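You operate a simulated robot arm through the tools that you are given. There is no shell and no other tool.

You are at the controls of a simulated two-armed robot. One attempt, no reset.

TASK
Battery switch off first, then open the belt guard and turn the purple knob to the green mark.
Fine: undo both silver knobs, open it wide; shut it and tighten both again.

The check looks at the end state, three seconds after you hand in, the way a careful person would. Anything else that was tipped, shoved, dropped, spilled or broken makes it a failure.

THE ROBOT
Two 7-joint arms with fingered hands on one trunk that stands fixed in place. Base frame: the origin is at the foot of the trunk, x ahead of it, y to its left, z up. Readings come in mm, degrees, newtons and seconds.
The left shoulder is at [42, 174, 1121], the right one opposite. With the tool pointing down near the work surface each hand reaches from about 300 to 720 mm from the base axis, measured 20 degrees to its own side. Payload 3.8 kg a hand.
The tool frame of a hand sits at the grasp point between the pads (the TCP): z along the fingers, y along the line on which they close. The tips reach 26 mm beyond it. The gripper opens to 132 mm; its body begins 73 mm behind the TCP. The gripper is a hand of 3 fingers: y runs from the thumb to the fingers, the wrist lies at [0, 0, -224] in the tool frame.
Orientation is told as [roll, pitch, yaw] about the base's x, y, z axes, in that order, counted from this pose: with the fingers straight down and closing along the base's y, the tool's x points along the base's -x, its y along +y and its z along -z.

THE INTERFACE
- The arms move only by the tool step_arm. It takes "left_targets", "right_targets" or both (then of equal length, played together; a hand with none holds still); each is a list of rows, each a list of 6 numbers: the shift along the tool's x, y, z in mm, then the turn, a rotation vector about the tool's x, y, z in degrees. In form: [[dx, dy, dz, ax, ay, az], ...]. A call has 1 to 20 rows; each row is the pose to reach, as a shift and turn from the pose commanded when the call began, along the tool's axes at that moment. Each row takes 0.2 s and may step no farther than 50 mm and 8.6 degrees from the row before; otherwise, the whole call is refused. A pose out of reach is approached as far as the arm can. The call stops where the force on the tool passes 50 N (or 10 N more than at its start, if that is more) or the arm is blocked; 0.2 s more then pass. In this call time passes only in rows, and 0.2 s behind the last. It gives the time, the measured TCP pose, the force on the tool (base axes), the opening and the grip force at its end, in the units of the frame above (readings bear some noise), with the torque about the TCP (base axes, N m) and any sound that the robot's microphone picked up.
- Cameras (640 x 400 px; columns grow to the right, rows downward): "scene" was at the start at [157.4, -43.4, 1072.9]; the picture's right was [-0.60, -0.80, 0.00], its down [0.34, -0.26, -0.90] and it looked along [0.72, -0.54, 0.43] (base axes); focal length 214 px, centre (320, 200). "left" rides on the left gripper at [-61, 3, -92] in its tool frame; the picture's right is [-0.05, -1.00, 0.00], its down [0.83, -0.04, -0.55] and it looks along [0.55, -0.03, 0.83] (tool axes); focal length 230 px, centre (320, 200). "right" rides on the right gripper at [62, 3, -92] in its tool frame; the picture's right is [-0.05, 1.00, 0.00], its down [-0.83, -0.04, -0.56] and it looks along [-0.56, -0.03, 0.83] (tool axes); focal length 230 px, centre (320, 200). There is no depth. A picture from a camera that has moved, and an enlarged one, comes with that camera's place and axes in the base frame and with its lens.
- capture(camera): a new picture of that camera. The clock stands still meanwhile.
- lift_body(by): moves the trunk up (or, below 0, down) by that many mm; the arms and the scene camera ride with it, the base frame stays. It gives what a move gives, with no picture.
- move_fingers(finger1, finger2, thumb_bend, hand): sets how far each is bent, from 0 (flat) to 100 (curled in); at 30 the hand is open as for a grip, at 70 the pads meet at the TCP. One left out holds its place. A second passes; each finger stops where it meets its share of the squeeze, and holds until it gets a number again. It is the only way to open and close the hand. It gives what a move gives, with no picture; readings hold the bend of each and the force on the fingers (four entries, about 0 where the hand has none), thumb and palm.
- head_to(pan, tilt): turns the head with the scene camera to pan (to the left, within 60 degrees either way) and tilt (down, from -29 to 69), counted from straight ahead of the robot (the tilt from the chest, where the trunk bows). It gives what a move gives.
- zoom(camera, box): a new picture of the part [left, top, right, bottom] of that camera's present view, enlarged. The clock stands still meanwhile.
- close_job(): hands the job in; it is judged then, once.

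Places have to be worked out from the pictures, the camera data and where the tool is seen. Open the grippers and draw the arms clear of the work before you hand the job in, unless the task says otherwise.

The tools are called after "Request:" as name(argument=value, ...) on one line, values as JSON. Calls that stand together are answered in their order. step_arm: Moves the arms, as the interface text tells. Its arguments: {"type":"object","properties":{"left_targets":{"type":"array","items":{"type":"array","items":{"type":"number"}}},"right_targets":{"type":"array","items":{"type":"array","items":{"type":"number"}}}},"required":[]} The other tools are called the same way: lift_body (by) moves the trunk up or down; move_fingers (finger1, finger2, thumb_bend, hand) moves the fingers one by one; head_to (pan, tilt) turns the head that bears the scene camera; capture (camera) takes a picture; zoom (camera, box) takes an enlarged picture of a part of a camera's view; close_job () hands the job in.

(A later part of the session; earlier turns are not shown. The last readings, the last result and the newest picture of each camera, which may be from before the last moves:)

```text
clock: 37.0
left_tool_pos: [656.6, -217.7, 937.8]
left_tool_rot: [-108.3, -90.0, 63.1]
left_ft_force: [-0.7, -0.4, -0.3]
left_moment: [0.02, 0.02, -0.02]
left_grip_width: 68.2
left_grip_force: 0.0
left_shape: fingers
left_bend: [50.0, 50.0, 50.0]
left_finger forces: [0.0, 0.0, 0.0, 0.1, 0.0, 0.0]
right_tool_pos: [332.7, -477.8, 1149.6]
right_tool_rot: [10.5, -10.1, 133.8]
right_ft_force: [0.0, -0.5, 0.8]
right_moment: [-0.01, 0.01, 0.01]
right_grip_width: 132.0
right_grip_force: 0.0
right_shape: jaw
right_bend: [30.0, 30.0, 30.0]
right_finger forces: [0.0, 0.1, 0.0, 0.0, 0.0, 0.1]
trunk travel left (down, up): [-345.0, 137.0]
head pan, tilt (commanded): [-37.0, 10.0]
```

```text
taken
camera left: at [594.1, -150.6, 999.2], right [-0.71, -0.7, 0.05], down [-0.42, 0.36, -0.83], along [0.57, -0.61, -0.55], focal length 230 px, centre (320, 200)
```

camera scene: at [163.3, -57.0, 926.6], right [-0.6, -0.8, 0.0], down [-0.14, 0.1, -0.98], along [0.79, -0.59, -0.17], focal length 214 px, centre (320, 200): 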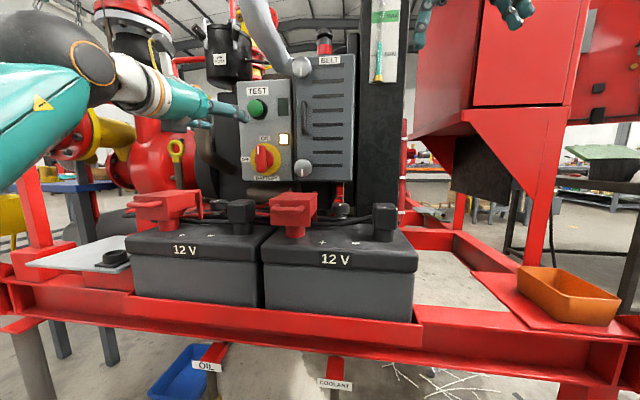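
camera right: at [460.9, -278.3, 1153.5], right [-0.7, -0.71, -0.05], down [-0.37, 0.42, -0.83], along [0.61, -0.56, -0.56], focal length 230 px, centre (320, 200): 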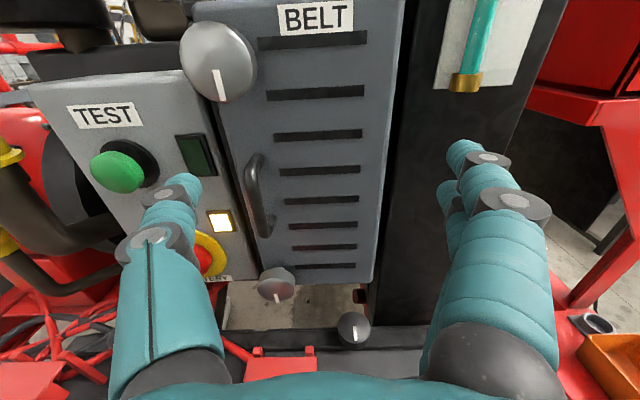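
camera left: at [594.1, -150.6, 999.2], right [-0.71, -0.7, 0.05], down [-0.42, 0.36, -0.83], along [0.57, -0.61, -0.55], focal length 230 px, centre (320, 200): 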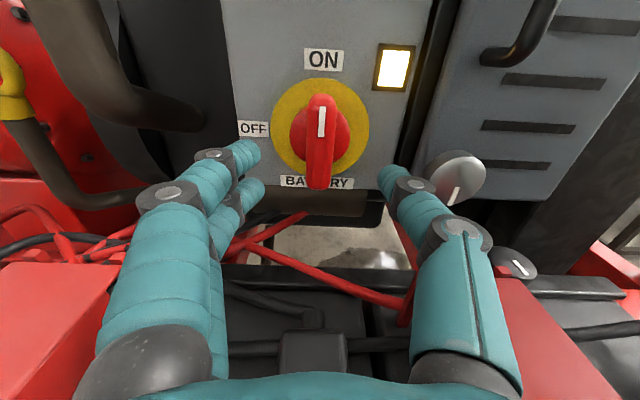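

Well aligned (a≈310, z≈938). Now I advance 76 mm to bring the pads around the handle bar.

Request:
step_arm(left_targets=[[0, 0, 25, 0, 0, 0], [0, 0, 50, 0, 0, 0], [0, 0, 66, 0, 0, 0], [0, 0, 76, 0, 0, 0]])

Request:
capture(camera="left")

Request:
zoom(camera="scene", box=[200, 80, 320, 200])

```text
clock: 38.0
left_tool_pos: [711.6, -272.0, 937.7]
left_tool_rot: [-108.3, -89.9, 63.3]
left_ft_force: [0.6, -0.4, 0.4]
left_moment: [-0.04, 0.01, -0.02]
left_grip_width: 68.3
left_grip_force: 0.1
left_shape: fingers
left_bend: [50.0, 50.0, 50.0]
left_finger forces: [0.0, 0.0, 0.0, 0.0, 0.0, 0.0]
right_tool_pos: [332.6, -478.1, 1151.0]
right_tool_rot: [10.6, -10.2, 133.9]
right_ft_force: [-0.2, -0.5, 0.7]
right_moment: [0.02, 0.0, 0.0]
right_grip_width: 132.0
right_grip_force: 0.1
right_shape: jaw
right_bend: [30.0, 30.0, 30.0]
right_finger forces: [0.0, 0.1, 0.1, 0.0, 0.1, 0.0]
trunk travel left (down, up): [-345.0, 137.0]
head pan, tilt (commanded): [-37.0, 10.0]
```

```text
taken
camera left: at [647.7, -204.8, 999.0], right [-0.71, -0.7, 0.05], down [-0.42, 0.36, -0.83], along [0.57, -0.61, -0.55], focal length 230 px, centre (320, 200)
```

left: 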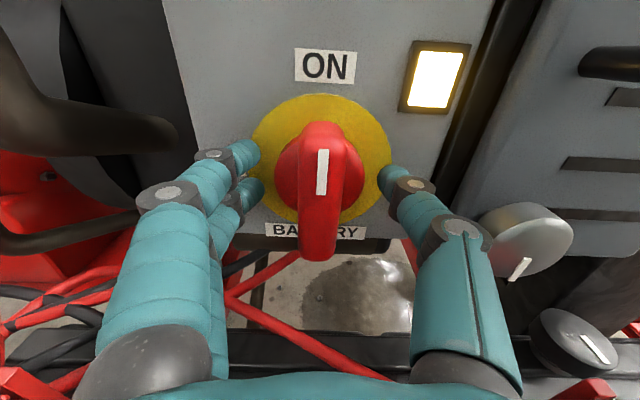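

```text
3.33 times, centred on (260, 140) of scene
camera zoom: at [163.2, -57.0, 926.7], right [-0.6, -0.8, 0.0], down [-0.14, 0.1, -0.98], along [0.79, -0.59, -0.17], focal length 715 px, centre (520, 400)
```

zoom: 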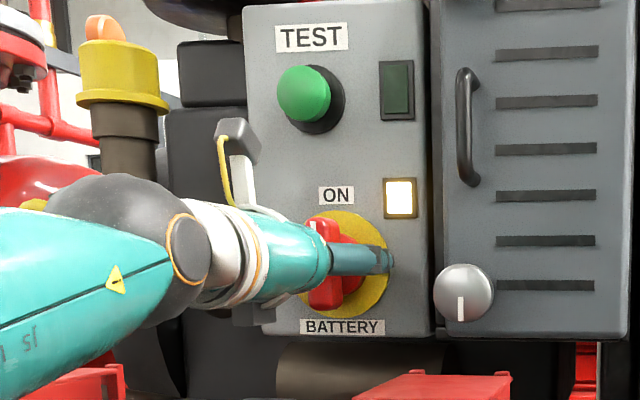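

The bar sits centred between fingers and thumb. I close the hand on it.

Request:
move_fingers(hand="left", finger1=68, finger2=68, thumb_bend=68)

Request:
capture(camera="left")

```text
clock: 39.0
left_tool_pos: [711.3, -273.1, 937.9]
left_tool_rot: [-116.9, -89.8, 71.8]
left_ft_force: [2.6, -1.4, 0.9]
left_moment: [-0.01, 0.01, 0.0]
left_grip_width: 45.5
left_grip_force: 14.9
left_shape: fingers
left_bend: [58.0, 56.0, 61.0]
left_finger forces: [7.4, 8.6, 0.0, 0.1, 15.1, 0.1]
right_tool_pos: [333.2, -478.9, 1150.1]
right_tool_rot: [10.5, -10.2, 133.8]
right_ft_force: [0.0, -0.7, 0.2]
right_moment: [0.01, 0.01, 0.02]
right_grip_width: 132.1
right_grip_force: 0.1
right_shape: jaw
right_bend: [30.0, 30.0, 30.0]
right_finger forces: [0.1, 0.0, 0.0, 0.0, 0.1, 0.1]
trunk travel left (down, up): [-345.0, 137.0]
head pan, tilt (commanded): [-37.0, 10.0]
```

```text
taken
camera left: at [647.7, -204.9, 999.2], right [-0.71, -0.7, 0.05], down [-0.42, 0.36, -0.83], along [0.57, -0.61, -0.55], focal length 230 px, centre (320, 200)
```

left: 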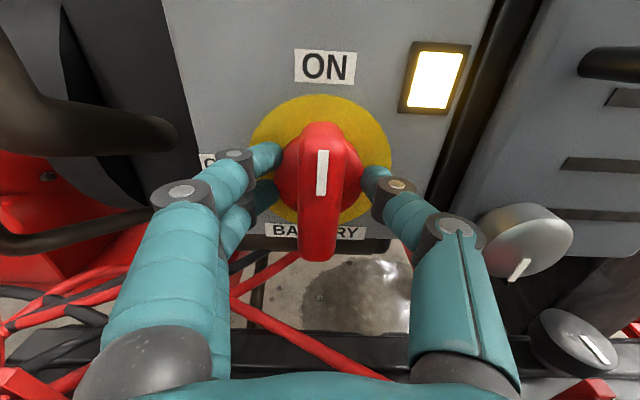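

The grip width of 45 mm shows the tips caught the round hub, not the bar. I open a little, back off 9 mm so the tips lie on the bar itself, and close again.

Request:
move_fingers(hand="left", finger1=50, finger2=50, thumb_bend=50)

Request:
step_arm(left_targets=[[0, 0, -9, 0, 0, 0]])

Request:
move_fingers(hand="left", finger1=68, finger2=68, thumb_bend=68)

Request:
capture(camera="left")

```text
clock: 40.0
left_tool_pos: [710.8, -272.5, 938.2]
left_tool_rot: [-115.7, -89.9, 70.4]
left_ft_force: [-0.2, -0.1, 0.9]
left_moment: [0.01, -0.01, 0.01]
left_grip_width: 67.0
left_grip_force: 0.1
left_shape: fingers
left_bend: [50.0, 50.0, 50.0]
left_finger forces: [0.1, 0.0, 0.0, 0.1, 0.1, 0.0]
right_tool_pos: [333.6, -476.7, 1150.0]
right_tool_rot: [10.5, -10.1, 133.8]
right_ft_force: [0.6, 0.0, -0.3]
right_moment: [-0.01, -0.01, 0.0]
right_grip_width: 132.2
right_grip_force: 0.1
right_shape: jaw
right_bend: [30.0, 30.0, 30.0]
right_finger forces: [0.0, 0.0, 0.0, 0.0, 0.0, 0.0]
trunk travel left (down, up): [-345.0, 137.0]
head pan, tilt (commanded): [-37.0, 10.0]
```

```text
clock: 40.4
left_tool_pos: [705.0, -267.2, 939.6]
left_tool_rot: [-131.3, -89.9, 86.1]
left_ft_force: [0.7, -0.7, -0.4]
left_moment: [0.04, 0.02, 0.0]
left_grip_width: 67.0
left_grip_force: 0.1
left_shape: fingers
left_bend: [50.0, 50.0, 50.0]
left_finger forces: [0.0, 0.1, 0.0, 0.0, 0.0, 0.0]
right_tool_pos: [333.2, -475.5, 1150.7]
right_tool_rot: [10.5, -10.2, 133.8]
right_ft_force: [0.0, 0.3, -0.2]
right_moment: [0.0, 0.03, -0.01]
right_grip_width: 131.7
right_grip_force: 0.0
right_shape: jaw
right_bend: [30.0, 30.0, 30.0]
right_finger forces: [0.1, 0.0, 0.1, 0.0, 0.1, 0.1]
trunk travel left (down, up): [-345.0, 137.0]
head pan, tilt (commanded): [-37.0, 10.0]
```

```text
clock: 41.4
left_tool_pos: [704.9, -264.7, 938.8]
left_tool_rot: [-131.3, -89.9, 86.1]
left_ft_force: [-5.8, 12.3, 0.7]
left_moment: [0.06, 0.04, 0.32]
left_grip_width: 21.1
left_grip_force: 10.6
left_shape: fingers
left_bend: [65.0, 64.0, 66.0]
left_finger forces: [2.9, 12.1, 0.1, 0.0, 7.3, 0.0]
right_tool_pos: [332.5, -475.3, 1151.2]
right_tool_rot: [10.6, -10.2, 133.8]
right_ft_force: [0.3, 0.3, 0.5]
right_moment: [-0.02, 0.0, 0.03]
right_grip_width: 131.9
right_grip_force: 0.1
right_shape: jaw
right_bend: [30.0, 30.0, 30.0]
right_finger forces: [0.0, 0.1, 0.0, 0.0, 0.0, 0.0]
trunk travel left (down, up): [-345.0, 137.0]
head pan, tilt (commanded): [-37.0, 10.0]
```

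```text
taken
camera left: at [641.2, -197.1, 999.8], right [-0.71, -0.71, 0.05], down [-0.42, 0.36, -0.83], along [0.57, -0.61, -0.55], focal length 230 px, centre (320, 200)
```

left: 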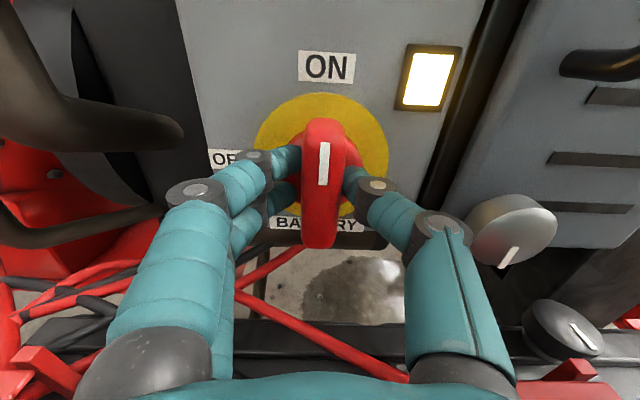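

Now the bar itself is gripped (21 mm). I turn the hand counter-clockwise by 90° from ON to OFF.

Request:
step_arm(left_targets=[[0, -1, 0, 0, 0, -8], [1, -1, 0, 0, 0, -16], [1, -1, 0, 0, 0, -24], [1, -1, 0, 0, 0, -32], [1, -1, 0, 0, 0, -40], [1, -1, 0, 0, 0, -48], [1, -1, 0, 0, 0, -56], [1, -1, 0, 0, 0, -64], [1, -1, 0, 0, 0, -72], [1, -1, 0, 0, 0, -80], [1, -1, 0, 0, 0, -88]])

Request:
capture(camera="left")

Request:
zoom(camera="scene", box=[200, 80, 320, 200])

```text
clock: 43.8
left_tool_pos: [703.3, -265.9, 937.2]
left_tool_rot: [-90.0, -1.7, 45.0]
left_ft_force: [-7.3, 11.0, -7.0]
left_moment: [0.25, 0.32, 0.03]
left_grip_width: 19.5
left_grip_force: 11.0
left_shape: fingers
left_bend: [65.0, 63.0, 67.0]
left_finger forces: [6.5, 11.1, 0.1, 0.1, 5.3, 0.0]
right_tool_pos: [332.8, -476.7, 1150.1]
right_tool_rot: [10.7, -10.2, 133.8]
right_ft_force: [-0.3, 0.1, 1.2]
right_moment: [0.01, -0.02, 0.02]
right_grip_width: 132.1
right_grip_force: 0.0
right_shape: jaw
right_bend: [30.0, 30.0, 30.0]
right_finger forces: [0.1, 0.0, 0.2, 0.0, 0.0, 0.0]
trunk travel left (down, up): [-345.0, 137.0]
head pan, tilt (commanded): [-37.0, 10.0]
```

```text
taken
camera left: at [682.0, -157.0, 934.8], right [0.02, 0.02, 1.0], down [-0.98, -0.19, 0.02], along [0.19, -0.98, 0.01], focal length 230 px, centre (320, 200)
```

left: 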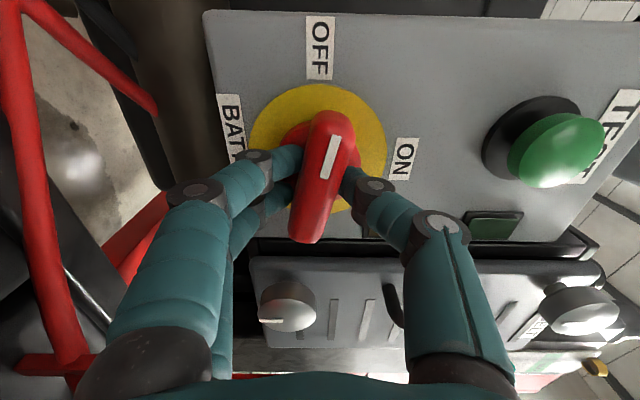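

```text
3.33 times, centred on (260, 140) of scene
camera zoom: at [163.0, -56.2, 926.7], right [-0.6, -0.8, 0.0], down [-0.14, 0.1, -0.98], along [0.79, -0.59, -0.17], focal length 715 px, centre (520, 400)
```

zoom: 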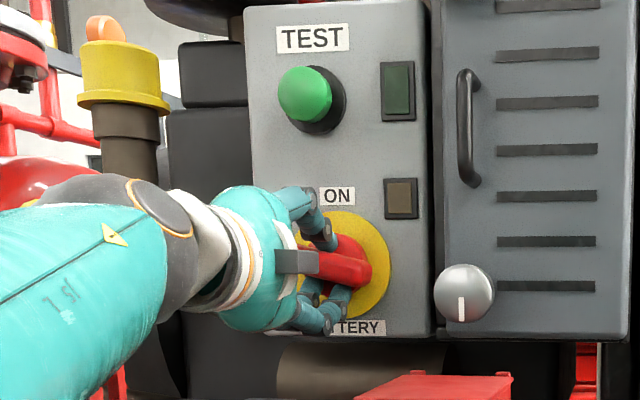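

The lamp has gone out and the handle points nearly to OFF, maybe 10° short. I turn a further 12° to seat it.

Request:
step_arm(left_targets=[[0, 0, 0, 0, 0, -6], [0, 0, 0, 0, 0, -12]])

Request:
capture(camera="left")

```text
clock: 44.4
left_tool_pos: [703.8, -267.0, 937.1]
left_tool_rot: [-90.1, 10.1, 44.8]
left_ft_force: [-8.8, 11.4, -8.6]
left_moment: [0.31, 0.37, -0.06]
left_grip_width: 19.8
left_grip_force: 11.9
left_shape: fingers
left_bend: [66.0, 64.0, 67.0]
left_finger forces: [8.2, 11.1, 0.0, 0.0, 4.7, 0.0]
right_tool_pos: [333.3, -476.0, 1151.2]
right_tool_rot: [10.7, -10.2, 133.9]
right_ft_force: [-0.9, 0.5, -1.0]
right_moment: [0.0, 0.01, 0.03]
right_grip_width: 131.8
right_grip_force: 0.1
right_shape: jaw
right_bend: [30.0, 30.0, 30.0]
right_finger forces: [0.0, 0.0, 0.0, 0.0, 0.0, 0.0]
trunk travel left (down, up): [-345.0, 137.0]
head pan, tilt (commanded): [-37.0, 10.0]
```

```text
taken
camera left: at [680.7, -158.4, 922.5], right [0.16, 0.16, 0.97], down [-0.97, -0.18, 0.19], along [0.2, -0.97, 0.13], focal length 230 px, centre (320, 200)
```

left: 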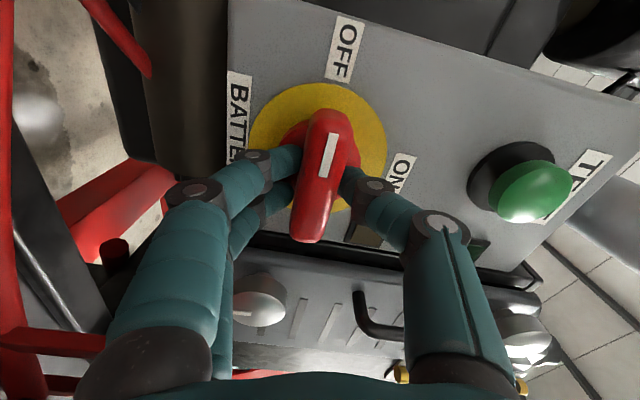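

The handle now points at the OFF label. I release it and back away to check.

Request:
move_fingers(hand="left", finger1=48, finger2=48, thumb_bend=48)

Request:
step_arm(left_targets=[[0, 0, -30, 0, 0, 0], [0, 0, -70, 0, 0, 0], [0, 0, -110, 0, 0, 0]])

Request:
capture(camera="left")

Request:
zoom(camera="scene", box=[200, 50, 360, 210])

```text
clock: 45.4
left_tool_pos: [704.3, -267.3, 935.9]
left_tool_rot: [-90.0, 10.1, 44.8]
left_ft_force: [0.5, 0.4, -0.2]
left_moment: [0.01, 0.03, 0.0]
left_grip_width: 74.2
left_grip_force: 0.0
left_shape: fingers
left_bend: [48.0, 48.0, 48.0]
left_finger forces: [0.1, 0.0, 0.0, 0.0, 0.0, 0.0]
right_tool_pos: [331.5, -477.2, 1150.2]
right_tool_rot: [10.6, -10.3, 133.7]
right_ft_force: [0.2, -1.1, 0.2]
right_moment: [0.0, 0.02, -0.01]
right_grip_width: 132.2
right_grip_force: 0.0
right_shape: jaw
right_bend: [30.0, 30.0, 30.0]
right_finger forces: [0.0, 0.0, 0.0, 0.1, 0.0, 0.0]
trunk travel left (down, up): [-345.0, 137.0]
head pan, tilt (commanded): [-37.0, 10.0]
```

```text
clock: 46.2
left_tool_pos: [626.7, -188.1, 936.7]
left_tool_rot: [-90.0, 10.0, 44.9]
left_ft_force: [-0.4, 0.1, -0.1]
left_moment: [-0.02, 0.03, 0.03]
left_grip_width: 74.1
left_grip_force: 0.1
left_shape: fingers
left_bend: [48.0, 48.0, 48.0]
left_finger forces: [0.0, 0.1, 0.0, 0.0, 0.0, 0.1]
right_tool_pos: [331.8, -476.9, 1150.4]
right_tool_rot: [10.5, -10.2, 133.9]
right_ft_force: [0.1, -0.3, 0.0]
right_moment: [0.0, 0.04, 0.0]
right_grip_width: 132.0
right_grip_force: 0.1
right_shape: jaw
right_bend: [30.0, 30.0, 30.0]
right_finger forces: [0.1, 0.0, 0.0, 0.0, 0.1, 0.1]
trunk travel left (down, up): [-345.0, 137.0]
head pan, tilt (commanded): [-37.0, 10.0]
```

```text
taken
camera left: at [602.5, -80.3, 923.0], right [0.16, 0.16, 0.97], down [-0.97, -0.18, 0.19], along [0.2, -0.97, 0.13], focal length 230 px, centre (320, 200)
```

left: 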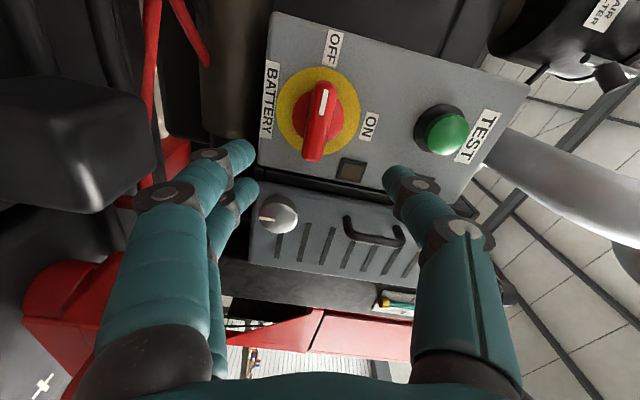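

```text
2.50 times, centred on (280, 130) of scene
camera zoom: at [163.0, -56.7, 926.8], right [-0.6, -0.8, 0.0], down [-0.14, 0.1, -0.98], along [0.79, -0.59, -0.17], focal length 536 px, centre (420, 375)
```

zoom: 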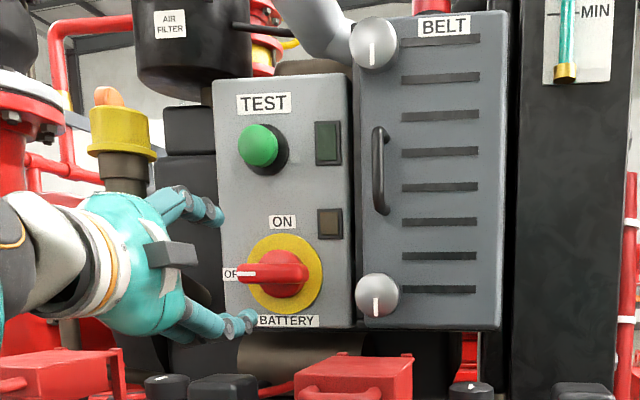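

The battery switch is off (lamp dark, handle at OFF). Next are the silver knobs; I roll the hand level again, backing off a bit.

Request:
step_arm(left_targets=[[0, 0, -10, 0, 0, 8.4], [0, 0, -20, 0, 0, 16.8], [0, 0, -30, 0, 0, 25.2], [0, 0, -30, 0, 0, 33.6], [0, 0, -30, 0, 0, 42], [0, 0, -30, 0, 0, 50.4], [0, 0, -30, 0, 0, 58.8], [0, 0, -30, 0, 0, 67.2], [0, 0, -30, 0, 0, 75.6], [0, 0, -30, 0, 0, 84], [0, 0, -30, 0, 0, 92.4], [0, 0, -30, 0, 0, 100]])

Request:
capture(camera="left")

```text
clock: 48.8
left_tool_pos: [607.2, -167.5, 936.3]
left_tool_rot: [114.6, -89.9, -159.7]
left_ft_force: [0.6, -0.3, -0.2]
left_moment: [0.0, 0.02, -0.01]
left_grip_width: 74.0
left_grip_force: 0.0
left_shape: fingers
left_bend: [48.0, 48.0, 48.0]
left_finger forces: [0.1, 0.0, 0.0, 0.0, 0.0, 0.1]
right_tool_pos: [332.5, -476.4, 1150.6]
right_tool_rot: [10.5, -10.2, 133.8]
right_ft_force: [-0.4, 1.1, 0.0]
right_moment: [-0.01, 0.03, 0.02]
right_grip_width: 132.0
right_grip_force: 0.0
right_shape: jaw
right_bend: [30.0, 30.0, 30.0]
right_finger forces: [0.0, 0.0, 0.0, 0.0, 0.1, 0.0]
trunk travel left (down, up): [-345.0, 137.0]
head pan, tilt (commanded): [-37.0, 10.0]
```

```text
taken
camera left: at [541.9, -99.6, 998.2], right [-0.71, -0.7, 0.05], down [-0.42, 0.36, -0.83], along [0.57, -0.61, -0.55], focal length 230 px, centre (320, 200)
```

left: 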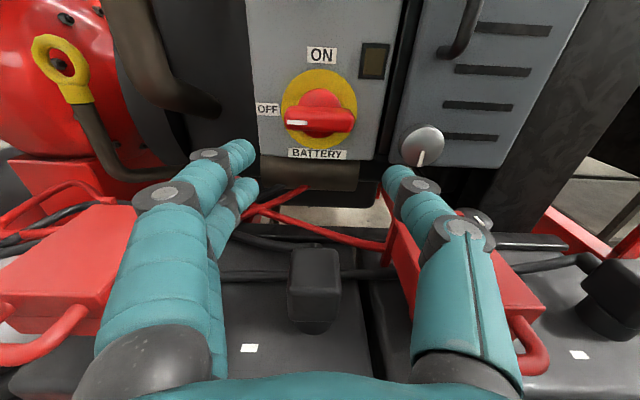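

Hand level. Now I move up and to the right toward the top silver knob, staying about 100 mm away from it, to see whether this height can be reached.

Request:
step_arm(left_targets=[[-40, -15, 0, 0, 0, 0], [-80, -35, 0, 0, 0, 0], [-120, -60, 0, 0, 0, 0], [-160, -85, 10, 0, 0, 0], [-200, -105, 20, 0, 0, 0], [-210, -111, 40, 0, 0, 0]])

Request:
capture(camera="left")

```text
clock: 50.4
left_tool_pos: [553.2, -250.5, 1193.0]
left_tool_rot: [135.6, -83.4, 173.8]
left_ft_force: [0.3, -0.3, 0.4]
left_moment: [0.0, 0.0, -0.02]
left_grip_width: 74.1
left_grip_force: 0.0
left_shape: fingers
left_bend: [48.0, 48.0, 48.0]
left_finger forces: [0.0, 0.0, 0.0, 0.0, 0.0, 0.1]
left hand out of reach, approached as far as the arm can: row 1, 2, 3, 4, 5, 6
right_tool_pos: [335.5, -477.8, 1149.1]
right_tool_rot: [10.7, -10.2, 133.8]
right_ft_force: [1.1, -0.3, 0.7]
right_moment: [0.03, 0.01, 0.04]
right_grip_width: 131.8
right_grip_force: 0.1
right_shape: jaw
right_bend: [30.0, 30.0, 30.0]
right_finger forces: [0.0, 0.0, 0.1, 0.0, 0.0, 0.0]
trunk travel left (down, up): [-345.0, 137.0]
head pan, tilt (commanded): [-37.0, 10.0]
stopped in row 6 (left hand): the arm was blocked; the commanded pose is now the measured one
```

```text
taken
camera left: at [489.2, -175.5, 1245.3], right [-0.77, -0.63, -0.03], down [-0.29, 0.39, -0.87], along [0.57, -0.67, -0.48], focal length 230 px, centre (320, 200)
```

left: 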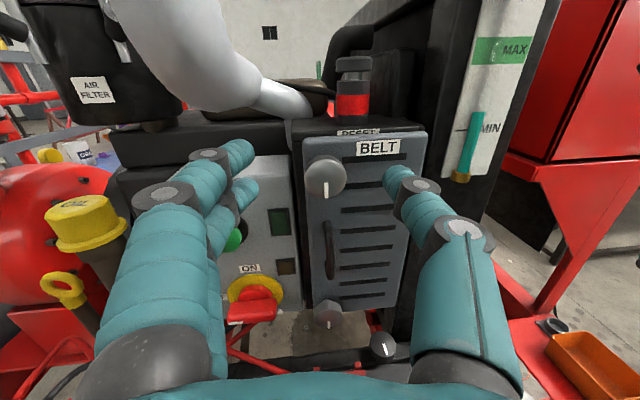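

The arm reports being blocked near [553, -251, 1193]. I look at the scene to see what is in the way.

Request:
capture(camera="scene")

Request:
capture(camera="right")

```text
taken
camera scene: at [165.0, -56.3, 926.3], right [-0.6, -0.8, 0.0], down [-0.14, 0.1, -0.98], along [0.79, -0.59, -0.17], focal length 214 px, centre (320, 200)
```

scene: 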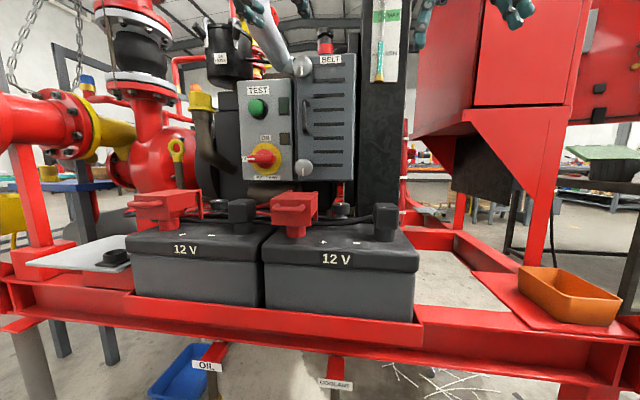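

```text
taken
camera right: at [397.6, -522.4, 1228.4], right [-0.72, -0.67, 0.19], down [-0.39, 0.62, 0.68], along [-0.57, 0.41, -0.71], focal length 230 px, centre (320, 200)
```

right: 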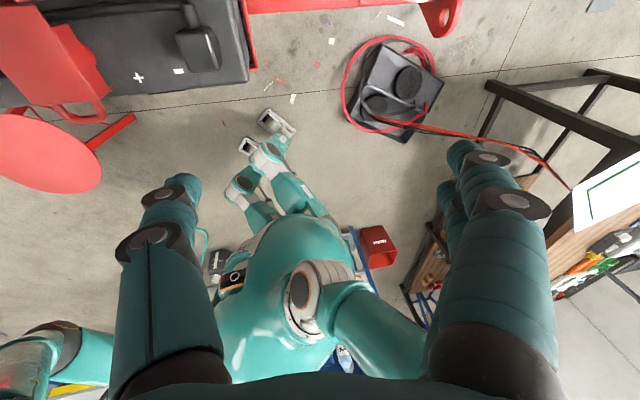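

I tilt the head up to see the left arm's configuration.

Request:
head_to(pan=-20, tilt=-25)

Request:
capture(camera="scene")

```text
clock: 51.4
left_tool_pos: [550.9, -250.5, 1192.9]
left_tool_rot: [134.5, -83.3, 174.9]
left_ft_force: [0.0, 0.5, 0.5]
left_moment: [0.03, 0.01, 0.01]
left_grip_width: 74.3
left_grip_force: 0.0
left_shape: fingers
left_bend: [48.0, 48.0, 48.0]
left_finger forces: [0.0, 0.0, 0.0, 0.0, 0.1, 0.1]
right_tool_pos: [333.7, -476.1, 1149.8]
right_tool_rot: [10.5, -10.2, 133.7]
right_ft_force: [-0.6, 0.6, 0.0]
right_moment: [0.04, 0.02, 0.0]
right_grip_width: 131.8
right_grip_force: 0.0
right_shape: jaw
right_bend: [30.0, 30.0, 30.0]
right_finger forces: [0.1, 0.0, 0.0, 0.0, 0.0, 0.0]
trunk travel left (down, up): [-345.0, 137.0]
head pan, tilt (commanded): [-20.0, -25.0]
```

```text
taken
camera scene: at [155.6, -25.5, 978.4], right [-0.34, -0.94, 0.0], down [0.4, -0.14, -0.91], along [0.85, -0.31, 0.42], focal length 214 px, centre (320, 200)
```

scene: 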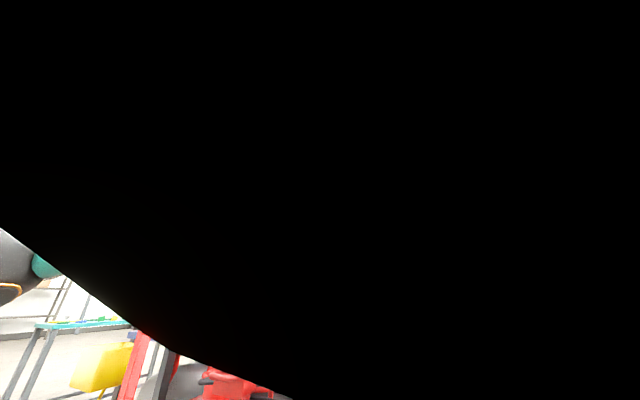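

The arm is right in front of the head, so it is likely blocked by its own head. I go back along the way it came, to the level pose at [607, -167, 936].

Request:
step_arm(left_targets=[[43.5, 12.4, -8.3, -0.9, 0.8, -0.75], [87, 24.8, -16.6, -1.9, 1.6, -1.5], [130.5, 37.2, -25, -2.8, 2.5, -2.3], [174, 49.5, -33, -3.7, 3.3, -3], [217.5, 62, -41.5, -4.6, 4.1, -3.8], [261, 74.3, -49.8, -5.6, 4.9, -4.5]])

Request:
head_to(pan=-37, tilt=5)

Request:
capture(camera="scene")

```text
clock: 52.8
left_tool_pos: [609.0, -166.1, 933.1]
left_tool_rot: [170.0, -89.9, 145.1]
left_ft_force: [0.9, -0.2, -0.2]
left_moment: [0.0, -0.02, -0.06]
left_grip_width: 74.6
left_grip_force: 0.1
left_shape: fingers
left_bend: [48.0, 48.0, 48.0]
left_finger forces: [0.0, 0.0, 0.1, 0.0, 0.0, 0.0]
left hand out of reach, approached as far as the arm can: row 1, 2, 3, 4
right_tool_pos: [335.5, -474.4, 1150.8]
right_tool_rot: [10.6, -10.2, 133.9]
right_ft_force: [-0.1, 0.2, 0.5]
right_moment: [-0.04, 0.04, 0.01]
right_grip_width: 131.8
right_grip_force: 0.2
right_shape: jaw
right_bend: [30.0, 30.0, 30.0]
right_finger forces: [0.0, 0.0, 0.1, 0.0, 0.0, 0.1]
trunk travel left (down, up): [-345.0, 137.0]
head pan, tilt (commanded): [-20.0, -25.0]
```

```text
clock: 53.7
left_tool_pos: [607.2, -167.6, 935.7]
left_tool_rot: [128.9, -89.8, -173.9]
left_ft_force: [0.2, -0.1, -0.2]
left_moment: [-0.01, 0.01, 0.0]
left_grip_width: 74.4
left_grip_force: 0.1
left_shape: fingers
left_bend: [48.0, 48.0, 48.0]
left_finger forces: [0.0, 0.1, 0.1, 0.0, 0.1, 0.0]
right_tool_pos: [332.8, -476.3, 1149.9]
right_tool_rot: [10.5, -10.1, 133.8]
right_ft_force: [0.8, 0.2, 0.0]
right_moment: [0.0, 0.0, 0.0]
right_grip_width: 132.1
right_grip_force: 0.1
right_shape: jaw
right_bend: [30.0, 30.0, 30.0]
right_finger forces: [0.0, 0.0, 0.0, 0.0, 0.0, 0.0]
trunk travel left (down, up): [-345.0, 137.0]
head pan, tilt (commanded): [-37.0, 5.0]
```

```text
taken
camera scene: at [162.3, -56.3, 934.8], right [-0.6, -0.8, 0.0], down [-0.07, 0.05, -1.0], along [0.8, -0.6, -0.09], focal length 214 px, centre (320, 200)
```

scene: 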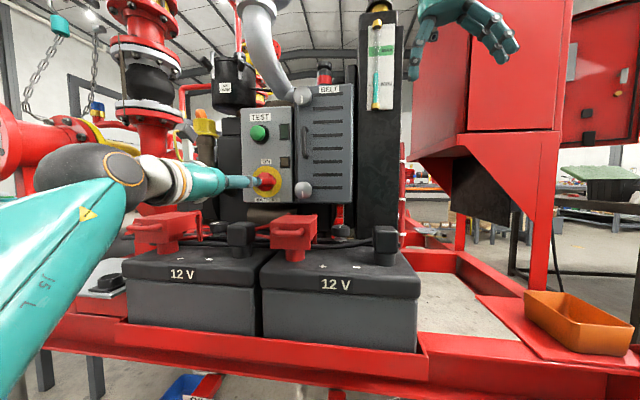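

Back in the good configuration. With the trunk higher, the hand can point downward at the bottom knob (clear of the red battery cover at z≈860) and upward at the top one, so I raise the trunk by 135 mm.

Request:
lift_body(by=135)

Request:
capture(camera="left")

Request:
capture(camera="scene")

```text
clock: 55.4
left_tool_pos: [608.4, -167.5, 1068.8]
left_tool_rot: [-22.0, -89.9, -23.1]
left_ft_force: [0.1, 0.5, -0.2]
left_moment: [-0.04, -0.01, -0.01]
left_grip_width: 74.5
left_grip_force: 0.1
left_shape: fingers
left_bend: [48.0, 48.0, 48.0]
left_finger forces: [0.1, 0.0, 0.0, 0.0, 0.0, 0.0]
right_tool_pos: [334.6, -476.1, 1284.4]
right_tool_rot: [10.6, -10.3, 133.8]
right_ft_force: [-0.1, 0.5, 0.4]
right_moment: [-0.04, 0.04, 0.02]
right_grip_width: 132.1
right_grip_force: 0.1
right_shape: jaw
right_bend: [30.0, 30.0, 30.0]
right_finger forces: [0.0, 0.0, 0.0, 0.1, 0.0, 0.0]
trunk travel left (down, up): [-480.0, 2.0]
head pan, tilt (commanded): [-37.0, 5.0]
```

```text
taken
camera left: at [544.1, -99.9, 1129.6], right [-0.71, -0.71, 0.05], down [-0.42, 0.36, -0.83], along [0.57, -0.61, -0.56], focal length 230 px, centre (320, 200)
```

left: 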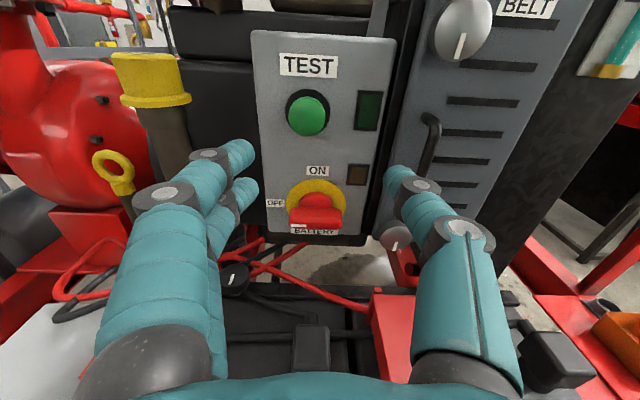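

```text
taken
camera scene: at [180.2, -56.4, 1105.4], right [-0.6, -0.8, 0.0], down [-0.07, 0.05, -1.0], along [0.8, -0.6, -0.09], focal length 214 px, centre (320, 200)
```

scene: 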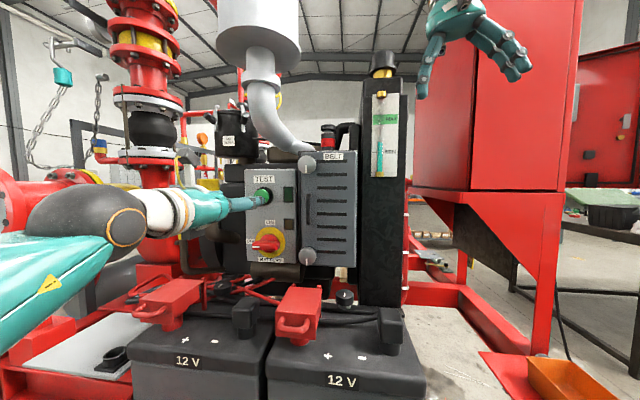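

Trunk is up and the arm still level at [608, -168, 1069]. I move toward the top knob with a 15° upward tilt of the hand, stopping about 80 mm short of it.

Request:
step_arm(left_targets=[[-10, -20, 0, 0, -3, 0], [-25, -45, 0, 0, -6, 0], [-40, -70, 10, 0, -9, 0], [-55, -95, 25, 0, -12, 0], [-78, -111, 50, 0, -15, 0]])

Request:
capture(camera="left")

Request:
capture(camera="scene")

```text
clock: 56.6
left_tool_pos: [582.1, -261.7, 1136.5]
left_tool_rot: [172.3, -75.3, 143.5]
left_ft_force: [-0.2, -0.5, 0.3]
left_moment: [0.0, 0.02, 0.01]
left_grip_width: 74.7
left_grip_force: 0.0
left_shape: fingers
left_bend: [48.0, 48.0, 48.0]
left_finger forces: [0.0, 0.0, 0.0, 0.0, 0.0, 0.0]
left hand out of reach, approached as far as the arm can: row 5
right_tool_pos: [332.7, -478.2, 1285.1]
right_tool_rot: [10.4, -10.3, 133.8]
right_ft_force: [-0.8, -1.1, 0.1]
right_moment: [0.0, -0.02, 0.01]
right_grip_width: 131.7
right_grip_force: 0.0
right_shape: jaw
right_bend: [30.0, 30.0, 30.0]
right_finger forces: [0.0, 0.0, 0.0, 0.0, 0.1, 0.0]
trunk travel left (down, up): [-480.0, 2.0]
head pan, tilt (commanded): [-37.0, 5.0]
```

```text
taken
camera left: at [507.1, -187.9, 1172.6], right [-0.7, -0.71, 0.02], down [-0.25, 0.22, -0.94], along [0.67, -0.67, -0.33], focal length 230 px, centre (320, 200)
```

left: 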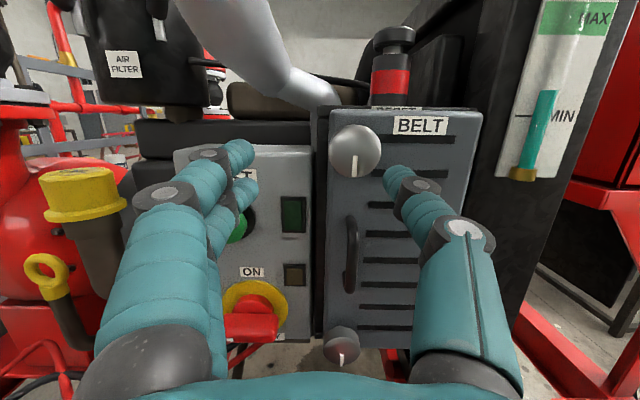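

```text
taken
camera scene: at [179.3, -57.6, 1105.7], right [-0.6, -0.8, 0.0], down [-0.07, 0.05, -1.0], along [0.8, -0.6, -0.09], focal length 214 px, centre (320, 200)
```

scene: 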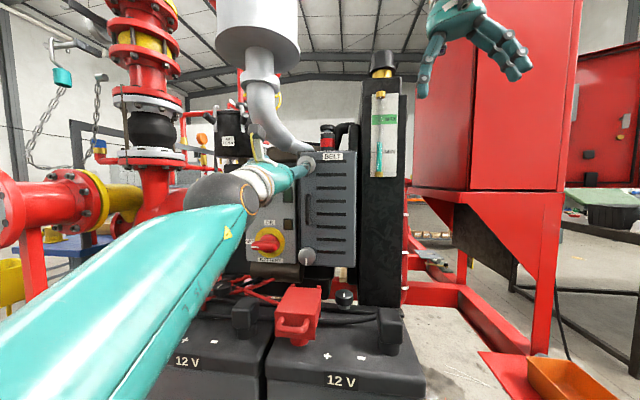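

The top knob shows at a≈196, z≈1147; the hand is at a≈227, depth 597, tilted 15° up. I open the fingers somewhat and move on to depth 650 in line with the knob.

Request:
move_fingers(hand="left", finger1=43, finger2=43, thumb_bend=43)

Request:
step_arm(left_targets=[[3, -15, 13, 0, 0, 0], [6, -30.5, 26, 0, 0, 0], [9, -30.5, 39, 0, 0, 0], [12.4, -30.5, 52, 0, 0, 0]])

Request:
capture(camera="left")

```text
clock: 57.6
left_tool_pos: [583.3, -259.8, 1139.6]
left_tool_rot: [173.2, -75.1, 142.7]
left_ft_force: [0.0, 0.1, -1.0]
left_moment: [0.0, 0.0, -0.01]
left_grip_width: 90.6
left_grip_force: 0.0
left_shape: fingers
left_bend: [43.0, 43.0, 43.0]
left_finger forces: [0.0, 0.0, 0.0, 0.1, 0.0, 0.0]
right_tool_pos: [333.7, -477.5, 1285.9]
right_tool_rot: [10.5, -10.2, 133.8]
right_ft_force: [-0.6, -0.4, -0.1]
right_moment: [-0.01, -0.01, 0.02]
right_grip_width: 131.9
right_grip_force: 0.1
right_shape: jaw
right_bend: [30.0, 30.0, 30.0]
right_finger forces: [0.1, 0.0, 0.0, 0.0, 0.1, 0.0]
trunk travel left (down, up): [-480.0, 2.0]
head pan, tilt (commanded): [-37.0, 5.0]
```

```text
clock: 58.6
left_tool_pos: [601.6, -318.4, 1143.0]
left_tool_rot: [179.0, -74.8, 135.1]
left_ft_force: [-0.4, 0.0, 0.1]
left_moment: [0.03, 0.02, 0.0]
left_grip_width: 91.1
left_grip_force: 0.0
left_shape: fingers
left_bend: [43.0, 43.0, 43.0]
left_finger forces: [0.0, 0.0, 0.0, 0.0, 0.0, 0.0]
left hand out of reach, approached as far as the arm can: row 1, 2, 3, 4
right_tool_pos: [332.0, -478.2, 1285.8]
right_tool_rot: [10.6, -10.2, 133.7]
right_ft_force: [0.8, 0.1, 0.2]
right_moment: [-0.01, -0.03, 0.01]
right_grip_width: 132.2
right_grip_force: 0.0
right_shape: jaw
right_bend: [30.0, 30.0, 30.0]
right_finger forces: [0.0, 0.1, 0.0, 0.1, 0.0, 0.1]
trunk travel left (down, up): [-480.0, 2.0]
head pan, tilt (commanded): [-37.0, 5.0]
```

```text
taken
camera left: at [530.3, -240.8, 1178.5], right [-0.73, -0.69, 0.05], down [-0.25, 0.2, -0.95], along [0.64, -0.7, -0.32], focal length 230 px, centre (320, 200)
```

left: 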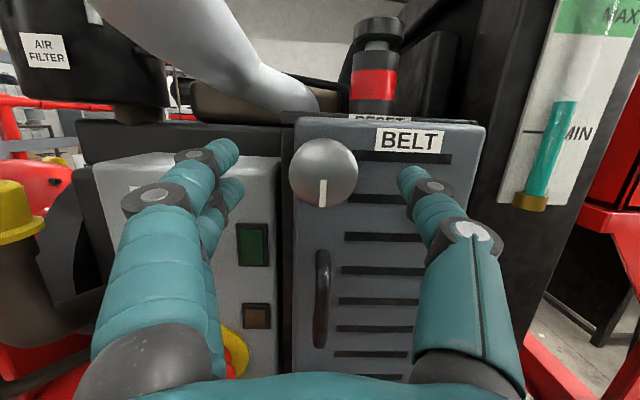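

The knob axis is confirmed at about [634, -356, 1147]; the fingers straddle its line. I go forward another 38 mm to bring the pads around the knob.

Request:
step_arm(left_targets=[[4, -2, 12, 0, 0, 0], [8, -4, 24, 0, 0, 0], [11.8, -4, 36.2, 0, 0, 0]])

Request:
capture(camera="left")

Request:
zoom(camera="scene", box=[240, 120, 360, 220])

```text
clock: 59.4
left_tool_pos: [627.9, -328.2, 1141.0]
left_tool_rot: [179.3, -74.9, 136.8]
left_ft_force: [0.1, -0.5, 0.4]
left_moment: [0.0, -0.04, -0.04]
left_grip_width: 91.1
left_grip_force: 0.1
left_shape: fingers
left_bend: [43.0, 43.0, 43.0]
left_finger forces: [0.1, 0.0, 0.1, 0.0, 0.0, 0.1]
left hand out of reach, approached as far as the arm can: row 3
right_tool_pos: [334.1, -477.3, 1283.7]
right_tool_rot: [10.7, -10.3, 133.8]
right_ft_force: [-0.4, -0.6, 0.1]
right_moment: [0.0, -0.01, 0.02]
right_grip_width: 132.0
right_grip_force: 0.0
right_shape: jaw
right_bend: [30.0, 30.0, 30.0]
right_finger forces: [0.1, 0.1, 0.0, 0.0, 0.1, 0.0]
trunk travel left (down, up): [-480.0, 2.0]
head pan, tilt (commanded): [-37.0, 5.0]
```

```text
taken
camera left: at [554.4, -251.4, 1175.8], right [-0.7, -0.71, 0.05], down [-0.26, 0.19, -0.95], along [0.66, -0.68, -0.32], focal length 230 px, centre (320, 200)
```

left: 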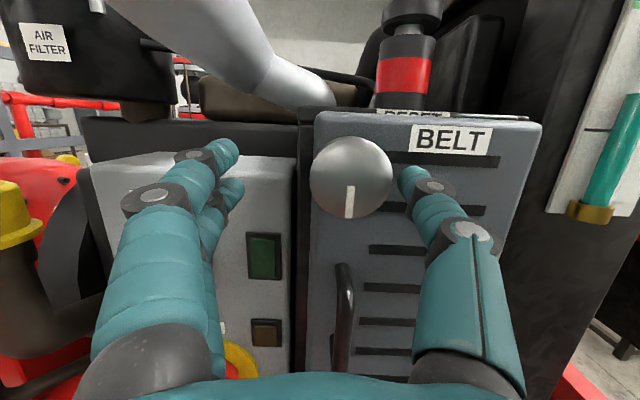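

```text
4.00 times, centred on (300, 170) of scene
camera zoom: at [174.5, -60.4, 1111.0], right [-0.66, -0.75, 0.0], down [-0.01, 0.01, -1.0], along [0.75, -0.66, -0.02], focal length 858 px, centre (400, 320)
```

zoom: 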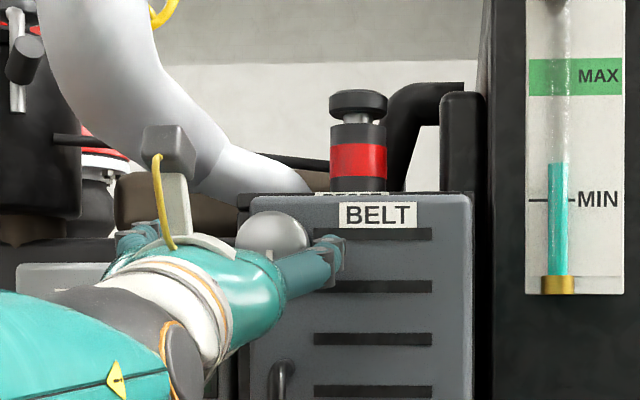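

The camera data show the head was nudged (pan -41, tilt ~1), so the left forearm is touching the head. I tilt the head up to make room.

Request:
head_to(pan=-42, tilt=-18)

Request:
capture(camera="scene")

```text
clock: 60.2
left_tool_pos: [618.0, -337.7, 1141.3]
left_tool_rot: [179.1, -74.9, 135.9]
left_ft_force: [1.6, 0.6, 1.1]
left_moment: [0.02, -0.01, 0.01]
left_grip_width: 91.3
left_grip_force: 0.0
left_shape: fingers
left_bend: [43.0, 43.0, 43.0]
left_finger forces: [0.1, 0.0, 0.1, 0.1, 0.1, 0.1]
right_tool_pos: [332.7, -477.4, 1286.3]
right_tool_rot: [10.5, -10.2, 133.9]
right_ft_force: [-0.3, -0.5, -0.8]
right_moment: [0.03, -0.02, 0.02]
right_grip_width: 132.0
right_grip_force: 0.1
right_shape: jaw
right_bend: [30.0, 30.0, 30.0]
right_finger forces: [0.0, 0.0, 0.0, 0.0, 0.0, 0.0]
trunk travel left (down, up): [-480.0, 2.0]
head pan, tilt (commanded): [-42.0, -18.0]
```

```text
taken
camera scene: at [162.3, -57.5, 1137.9], right [-0.71, -0.7, 0.0], down [0.2, -0.2, -0.96], along [0.68, -0.68, 0.28], focal length 214 px, centre (320, 200)
```

scene: 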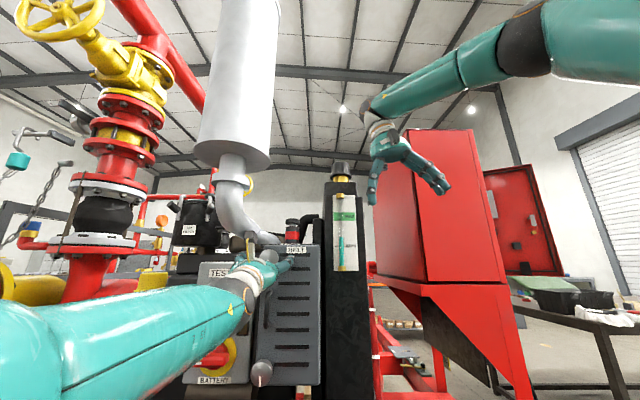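

That relieved it: the TCP settled to a≈198, depth 676. The head still seems nudged a few degrees, so I pan it a bit further away.

Request:
head_to(pan=-52, tilt=-15)

Request:
capture(camera="scene")

Request:
capture(camera="left")

```text
clock: 61.0
left_tool_pos: [616.5, -338.8, 1141.5]
left_tool_rot: [179.5, -74.9, 135.3]
left_ft_force: [0.0, 0.2, -1.0]
left_moment: [0.01, 0.02, 0.0]
left_grip_width: 91.2
left_grip_force: 0.1
left_shape: fingers
left_bend: [43.0, 43.0, 43.0]
left_finger forces: [0.1, 0.0, 0.1, 0.1, 0.0, 0.1]
right_tool_pos: [334.3, -477.0, 1285.6]
right_tool_rot: [10.6, -10.2, 133.7]
right_ft_force: [0.6, -0.6, -0.2]
right_moment: [0.0, 0.01, 0.0]
right_grip_width: 131.9
right_grip_force: 0.1
right_shape: jaw
right_bend: [30.0, 30.0, 30.0]
right_finger forces: [0.1, 0.1, 0.1, 0.1, 0.1, 0.1]
trunk travel left (down, up): [-480.0, 2.0]
head pan, tilt (commanded): [-52.0, -15.0]
```

```text
taken
camera scene: at [156.0, -64.4, 1136.0], right [-0.79, -0.62, 0.0], down [0.16, -0.2, -0.97], along [0.6, -0.76, 0.26], focal length 214 px, centre (320, 200)
```

scene: 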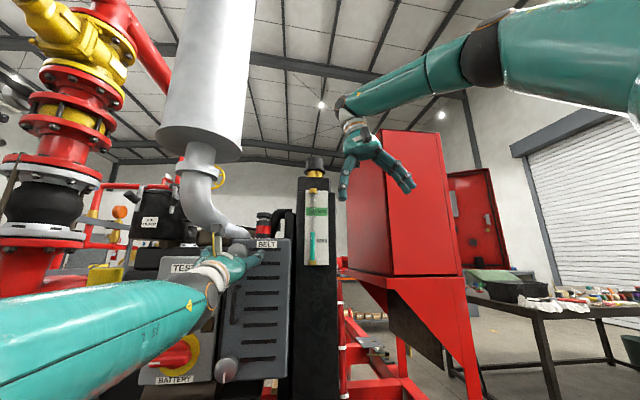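

```text
taken
camera left: at [544.0, -261.9, 1176.7], right [-0.72, -0.7, 0.05], down [-0.25, 0.2, -0.95], along [0.65, -0.69, -0.32], focal length 230 px, centre (320, 200)
```

left: 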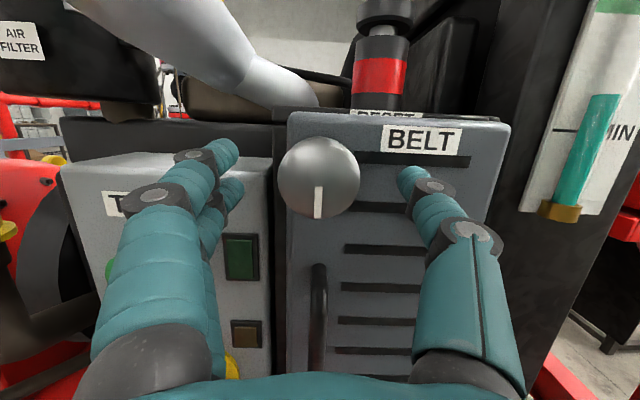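

Head is free now and the knob is centred in the hand's view. I go forward another 16 mm and then close the fingers on the knob.

Request:
step_arm(left_targets=[[2, 0, 8, 0, 0, 0], [4.5, 0, 16, 0, 0, 0]])

Request:
capture(camera="left")

Request:
zoom(camera="scene", box=[170, 200, 330, 300])

```text
clock: 61.6
left_tool_pos: [618.2, -338.4, 1141.3]
left_tool_rot: [179.5, -74.8, 135.5]
left_ft_force: [0.4, 0.3, -0.4]
left_moment: [-0.01, -0.01, -0.03]
left_grip_width: 90.9
left_grip_force: 0.1
left_shape: fingers
left_bend: [43.0, 43.0, 43.0]
left_finger forces: [0.0, 0.0, 0.0, 0.0, 0.0, 0.1]
left hand out of reach, approached as far as the arm can: row 1, 2
right_tool_pos: [333.4, -476.4, 1284.1]
right_tool_rot: [10.5, -10.2, 133.8]
right_ft_force: [-0.1, 0.2, -0.1]
right_moment: [0.04, 0.02, 0.01]
right_grip_width: 131.8
right_grip_force: 0.1
right_shape: jaw
right_bend: [30.0, 30.0, 30.0]
right_finger forces: [0.1, 0.0, 0.1, 0.0, 0.1, 0.2]
trunk travel left (down, up): [-480.0, 2.0]
head pan, tilt (commanded): [-52.0, -15.0]
```

```text
taken
camera left: at [544.4, -261.4, 1177.0], right [-0.72, -0.7, 0.05], down [-0.25, 0.2, -0.95], along [0.65, -0.69, -0.32], focal length 230 px, centre (320, 200)
```

left: 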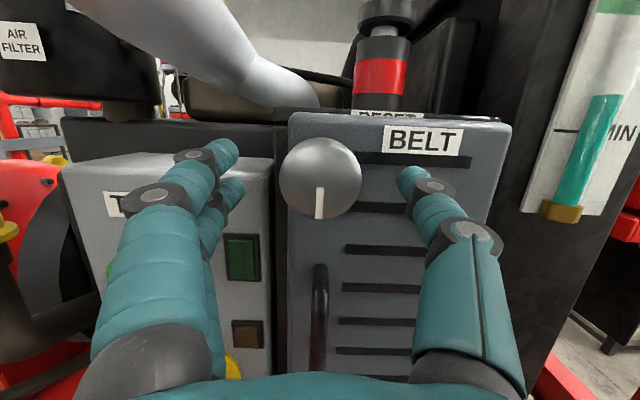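

```text
4.00 times, centred on (250, 250) of scene
camera zoom: at [155.9, -64.5, 1136.0], right [-0.79, -0.62, 0.0], down [0.16, -0.2, -0.97], along [0.59, -0.76, 0.26], focal length 858 px, centre (600, 0)
```

zoom: 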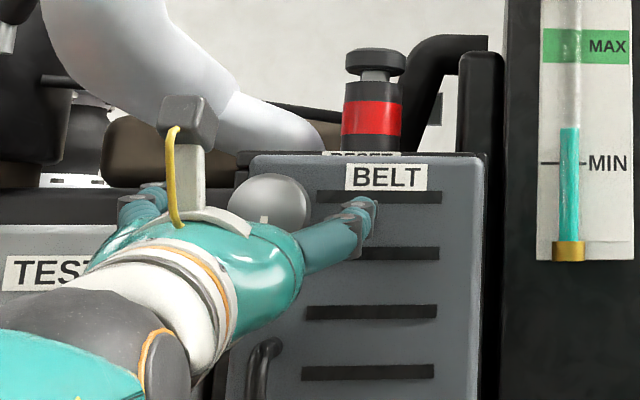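

Out of reach again at depth 677; it seems to be a wrist limit. I try letting the hand yaw 8° more to the right while going forward.

Request:
step_arm(left_targets=[[1, 0, 4, 3.9, 0, -1], [4.5, 0, 15, 7.7, 0, -2.1]])

```text
clock: 62.2
left_tool_pos: [628.0, -321.4, 1166.5]
left_tool_rot: [179.8, -74.8, 127.1]
left_ft_force: [0.0, 0.3, 0.3]
left_moment: [-0.02, -0.03, -0.03]
left_grip_width: 91.2
left_grip_force: 0.0
left_shape: fingers
left_bend: [43.0, 43.0, 43.0]
left_finger forces: [0.0, 0.0, 0.0, 0.1, 0.0, 0.0]
left hand out of reach, approached as far as the arm can: row 1, 2
right_tool_pos: [333.4, -475.8, 1286.3]
right_tool_rot: [10.6, -10.2, 133.9]
right_ft_force: [0.5, 0.1, -0.6]
right_moment: [0.0, 0.01, 0.02]
right_grip_width: 131.8
right_grip_force: 0.1
right_shape: jaw
right_bend: [30.0, 30.0, 30.0]
right_finger forces: [0.0, 0.0, 0.1, 0.0, 0.0, 0.0]
trunk travel left (down, up): [-480.0, 2.0]
head pan, tilt (commanded): [-52.0, -15.0]
```

Yawing right made it worse, so the limit is on that side. I yaw the other way instead, to about -38°, and aim again for the knob line.

Request:
step_arm(left_targets=[[10, -6, 0, -5, 0, 1.3], [20, -14, 2, -10, 0, 2.6], [28, -19, 6, -14.5, 0, 3.9]])

Request:
capture(camera="left")

```text
clock: 63.0
left_tool_pos: [629.8, -330.6, 1145.3]
left_tool_rot: [179.6, -74.6, 141.6]
left_ft_force: [0.4, 0.2, 0.7]
left_moment: [-0.01, 0.02, -0.01]
left_grip_width: 91.2
left_grip_force: 0.1
left_shape: fingers
left_bend: [43.0, 43.0, 43.0]
left_finger forces: [0.0, 0.0, 0.0, 0.1, 0.1, 0.1]
left hand out of reach, approached as far as the arm can: row 3
right_tool_pos: [335.1, -476.6, 1283.2]
right_tool_rot: [10.7, -10.3, 133.8]
right_ft_force: [0.3, 0.6, 0.0]
right_moment: [0.0, -0.02, 0.0]
right_grip_width: 132.0
right_grip_force: 0.0
right_shape: jaw
right_bend: [30.0, 30.0, 30.0]
right_finger forces: [0.0, 0.0, 0.0, 0.0, 0.0, 0.1]
trunk travel left (down, up): [-480.0, 2.0]
head pan, tilt (commanded): [-52.0, -15.0]
```

```text
taken
camera left: at [549.0, -261.8, 1180.7], right [-0.64, -0.77, 0.05], down [-0.27, 0.17, -0.95], along [0.72, -0.62, -0.31], focal length 230 px, centre (320, 200)
```

left: 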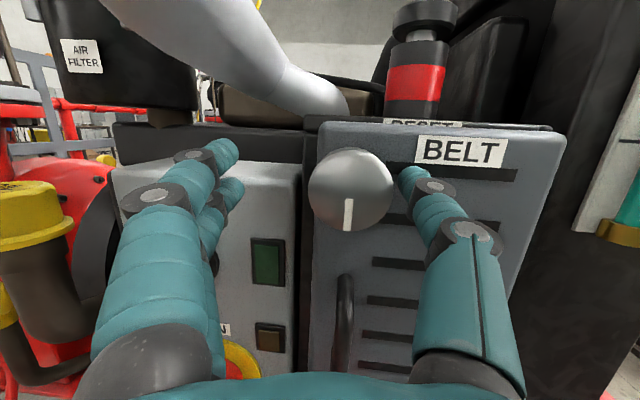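

It stops at a≈212. I check whether the head is being touched again, from the camera's own pose.

Request:
capture(camera="scene")

```text
taken
camera scene: at [151.4, -68.9, 1133.3], right [-0.84, -0.55, 0.0], down [0.13, -0.2, -0.97], along [0.53, -0.81, 0.24], focal length 214 px, centre (320, 200)
```

scene: 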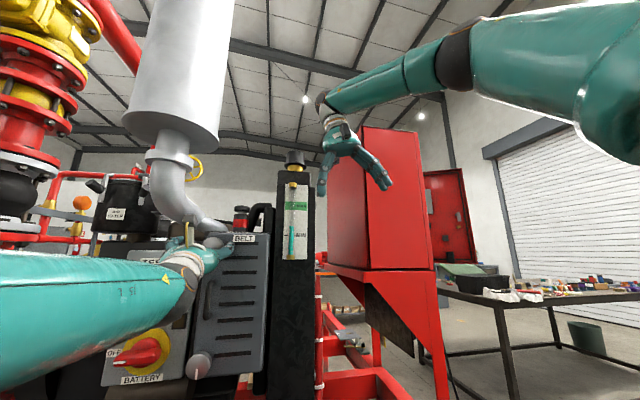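

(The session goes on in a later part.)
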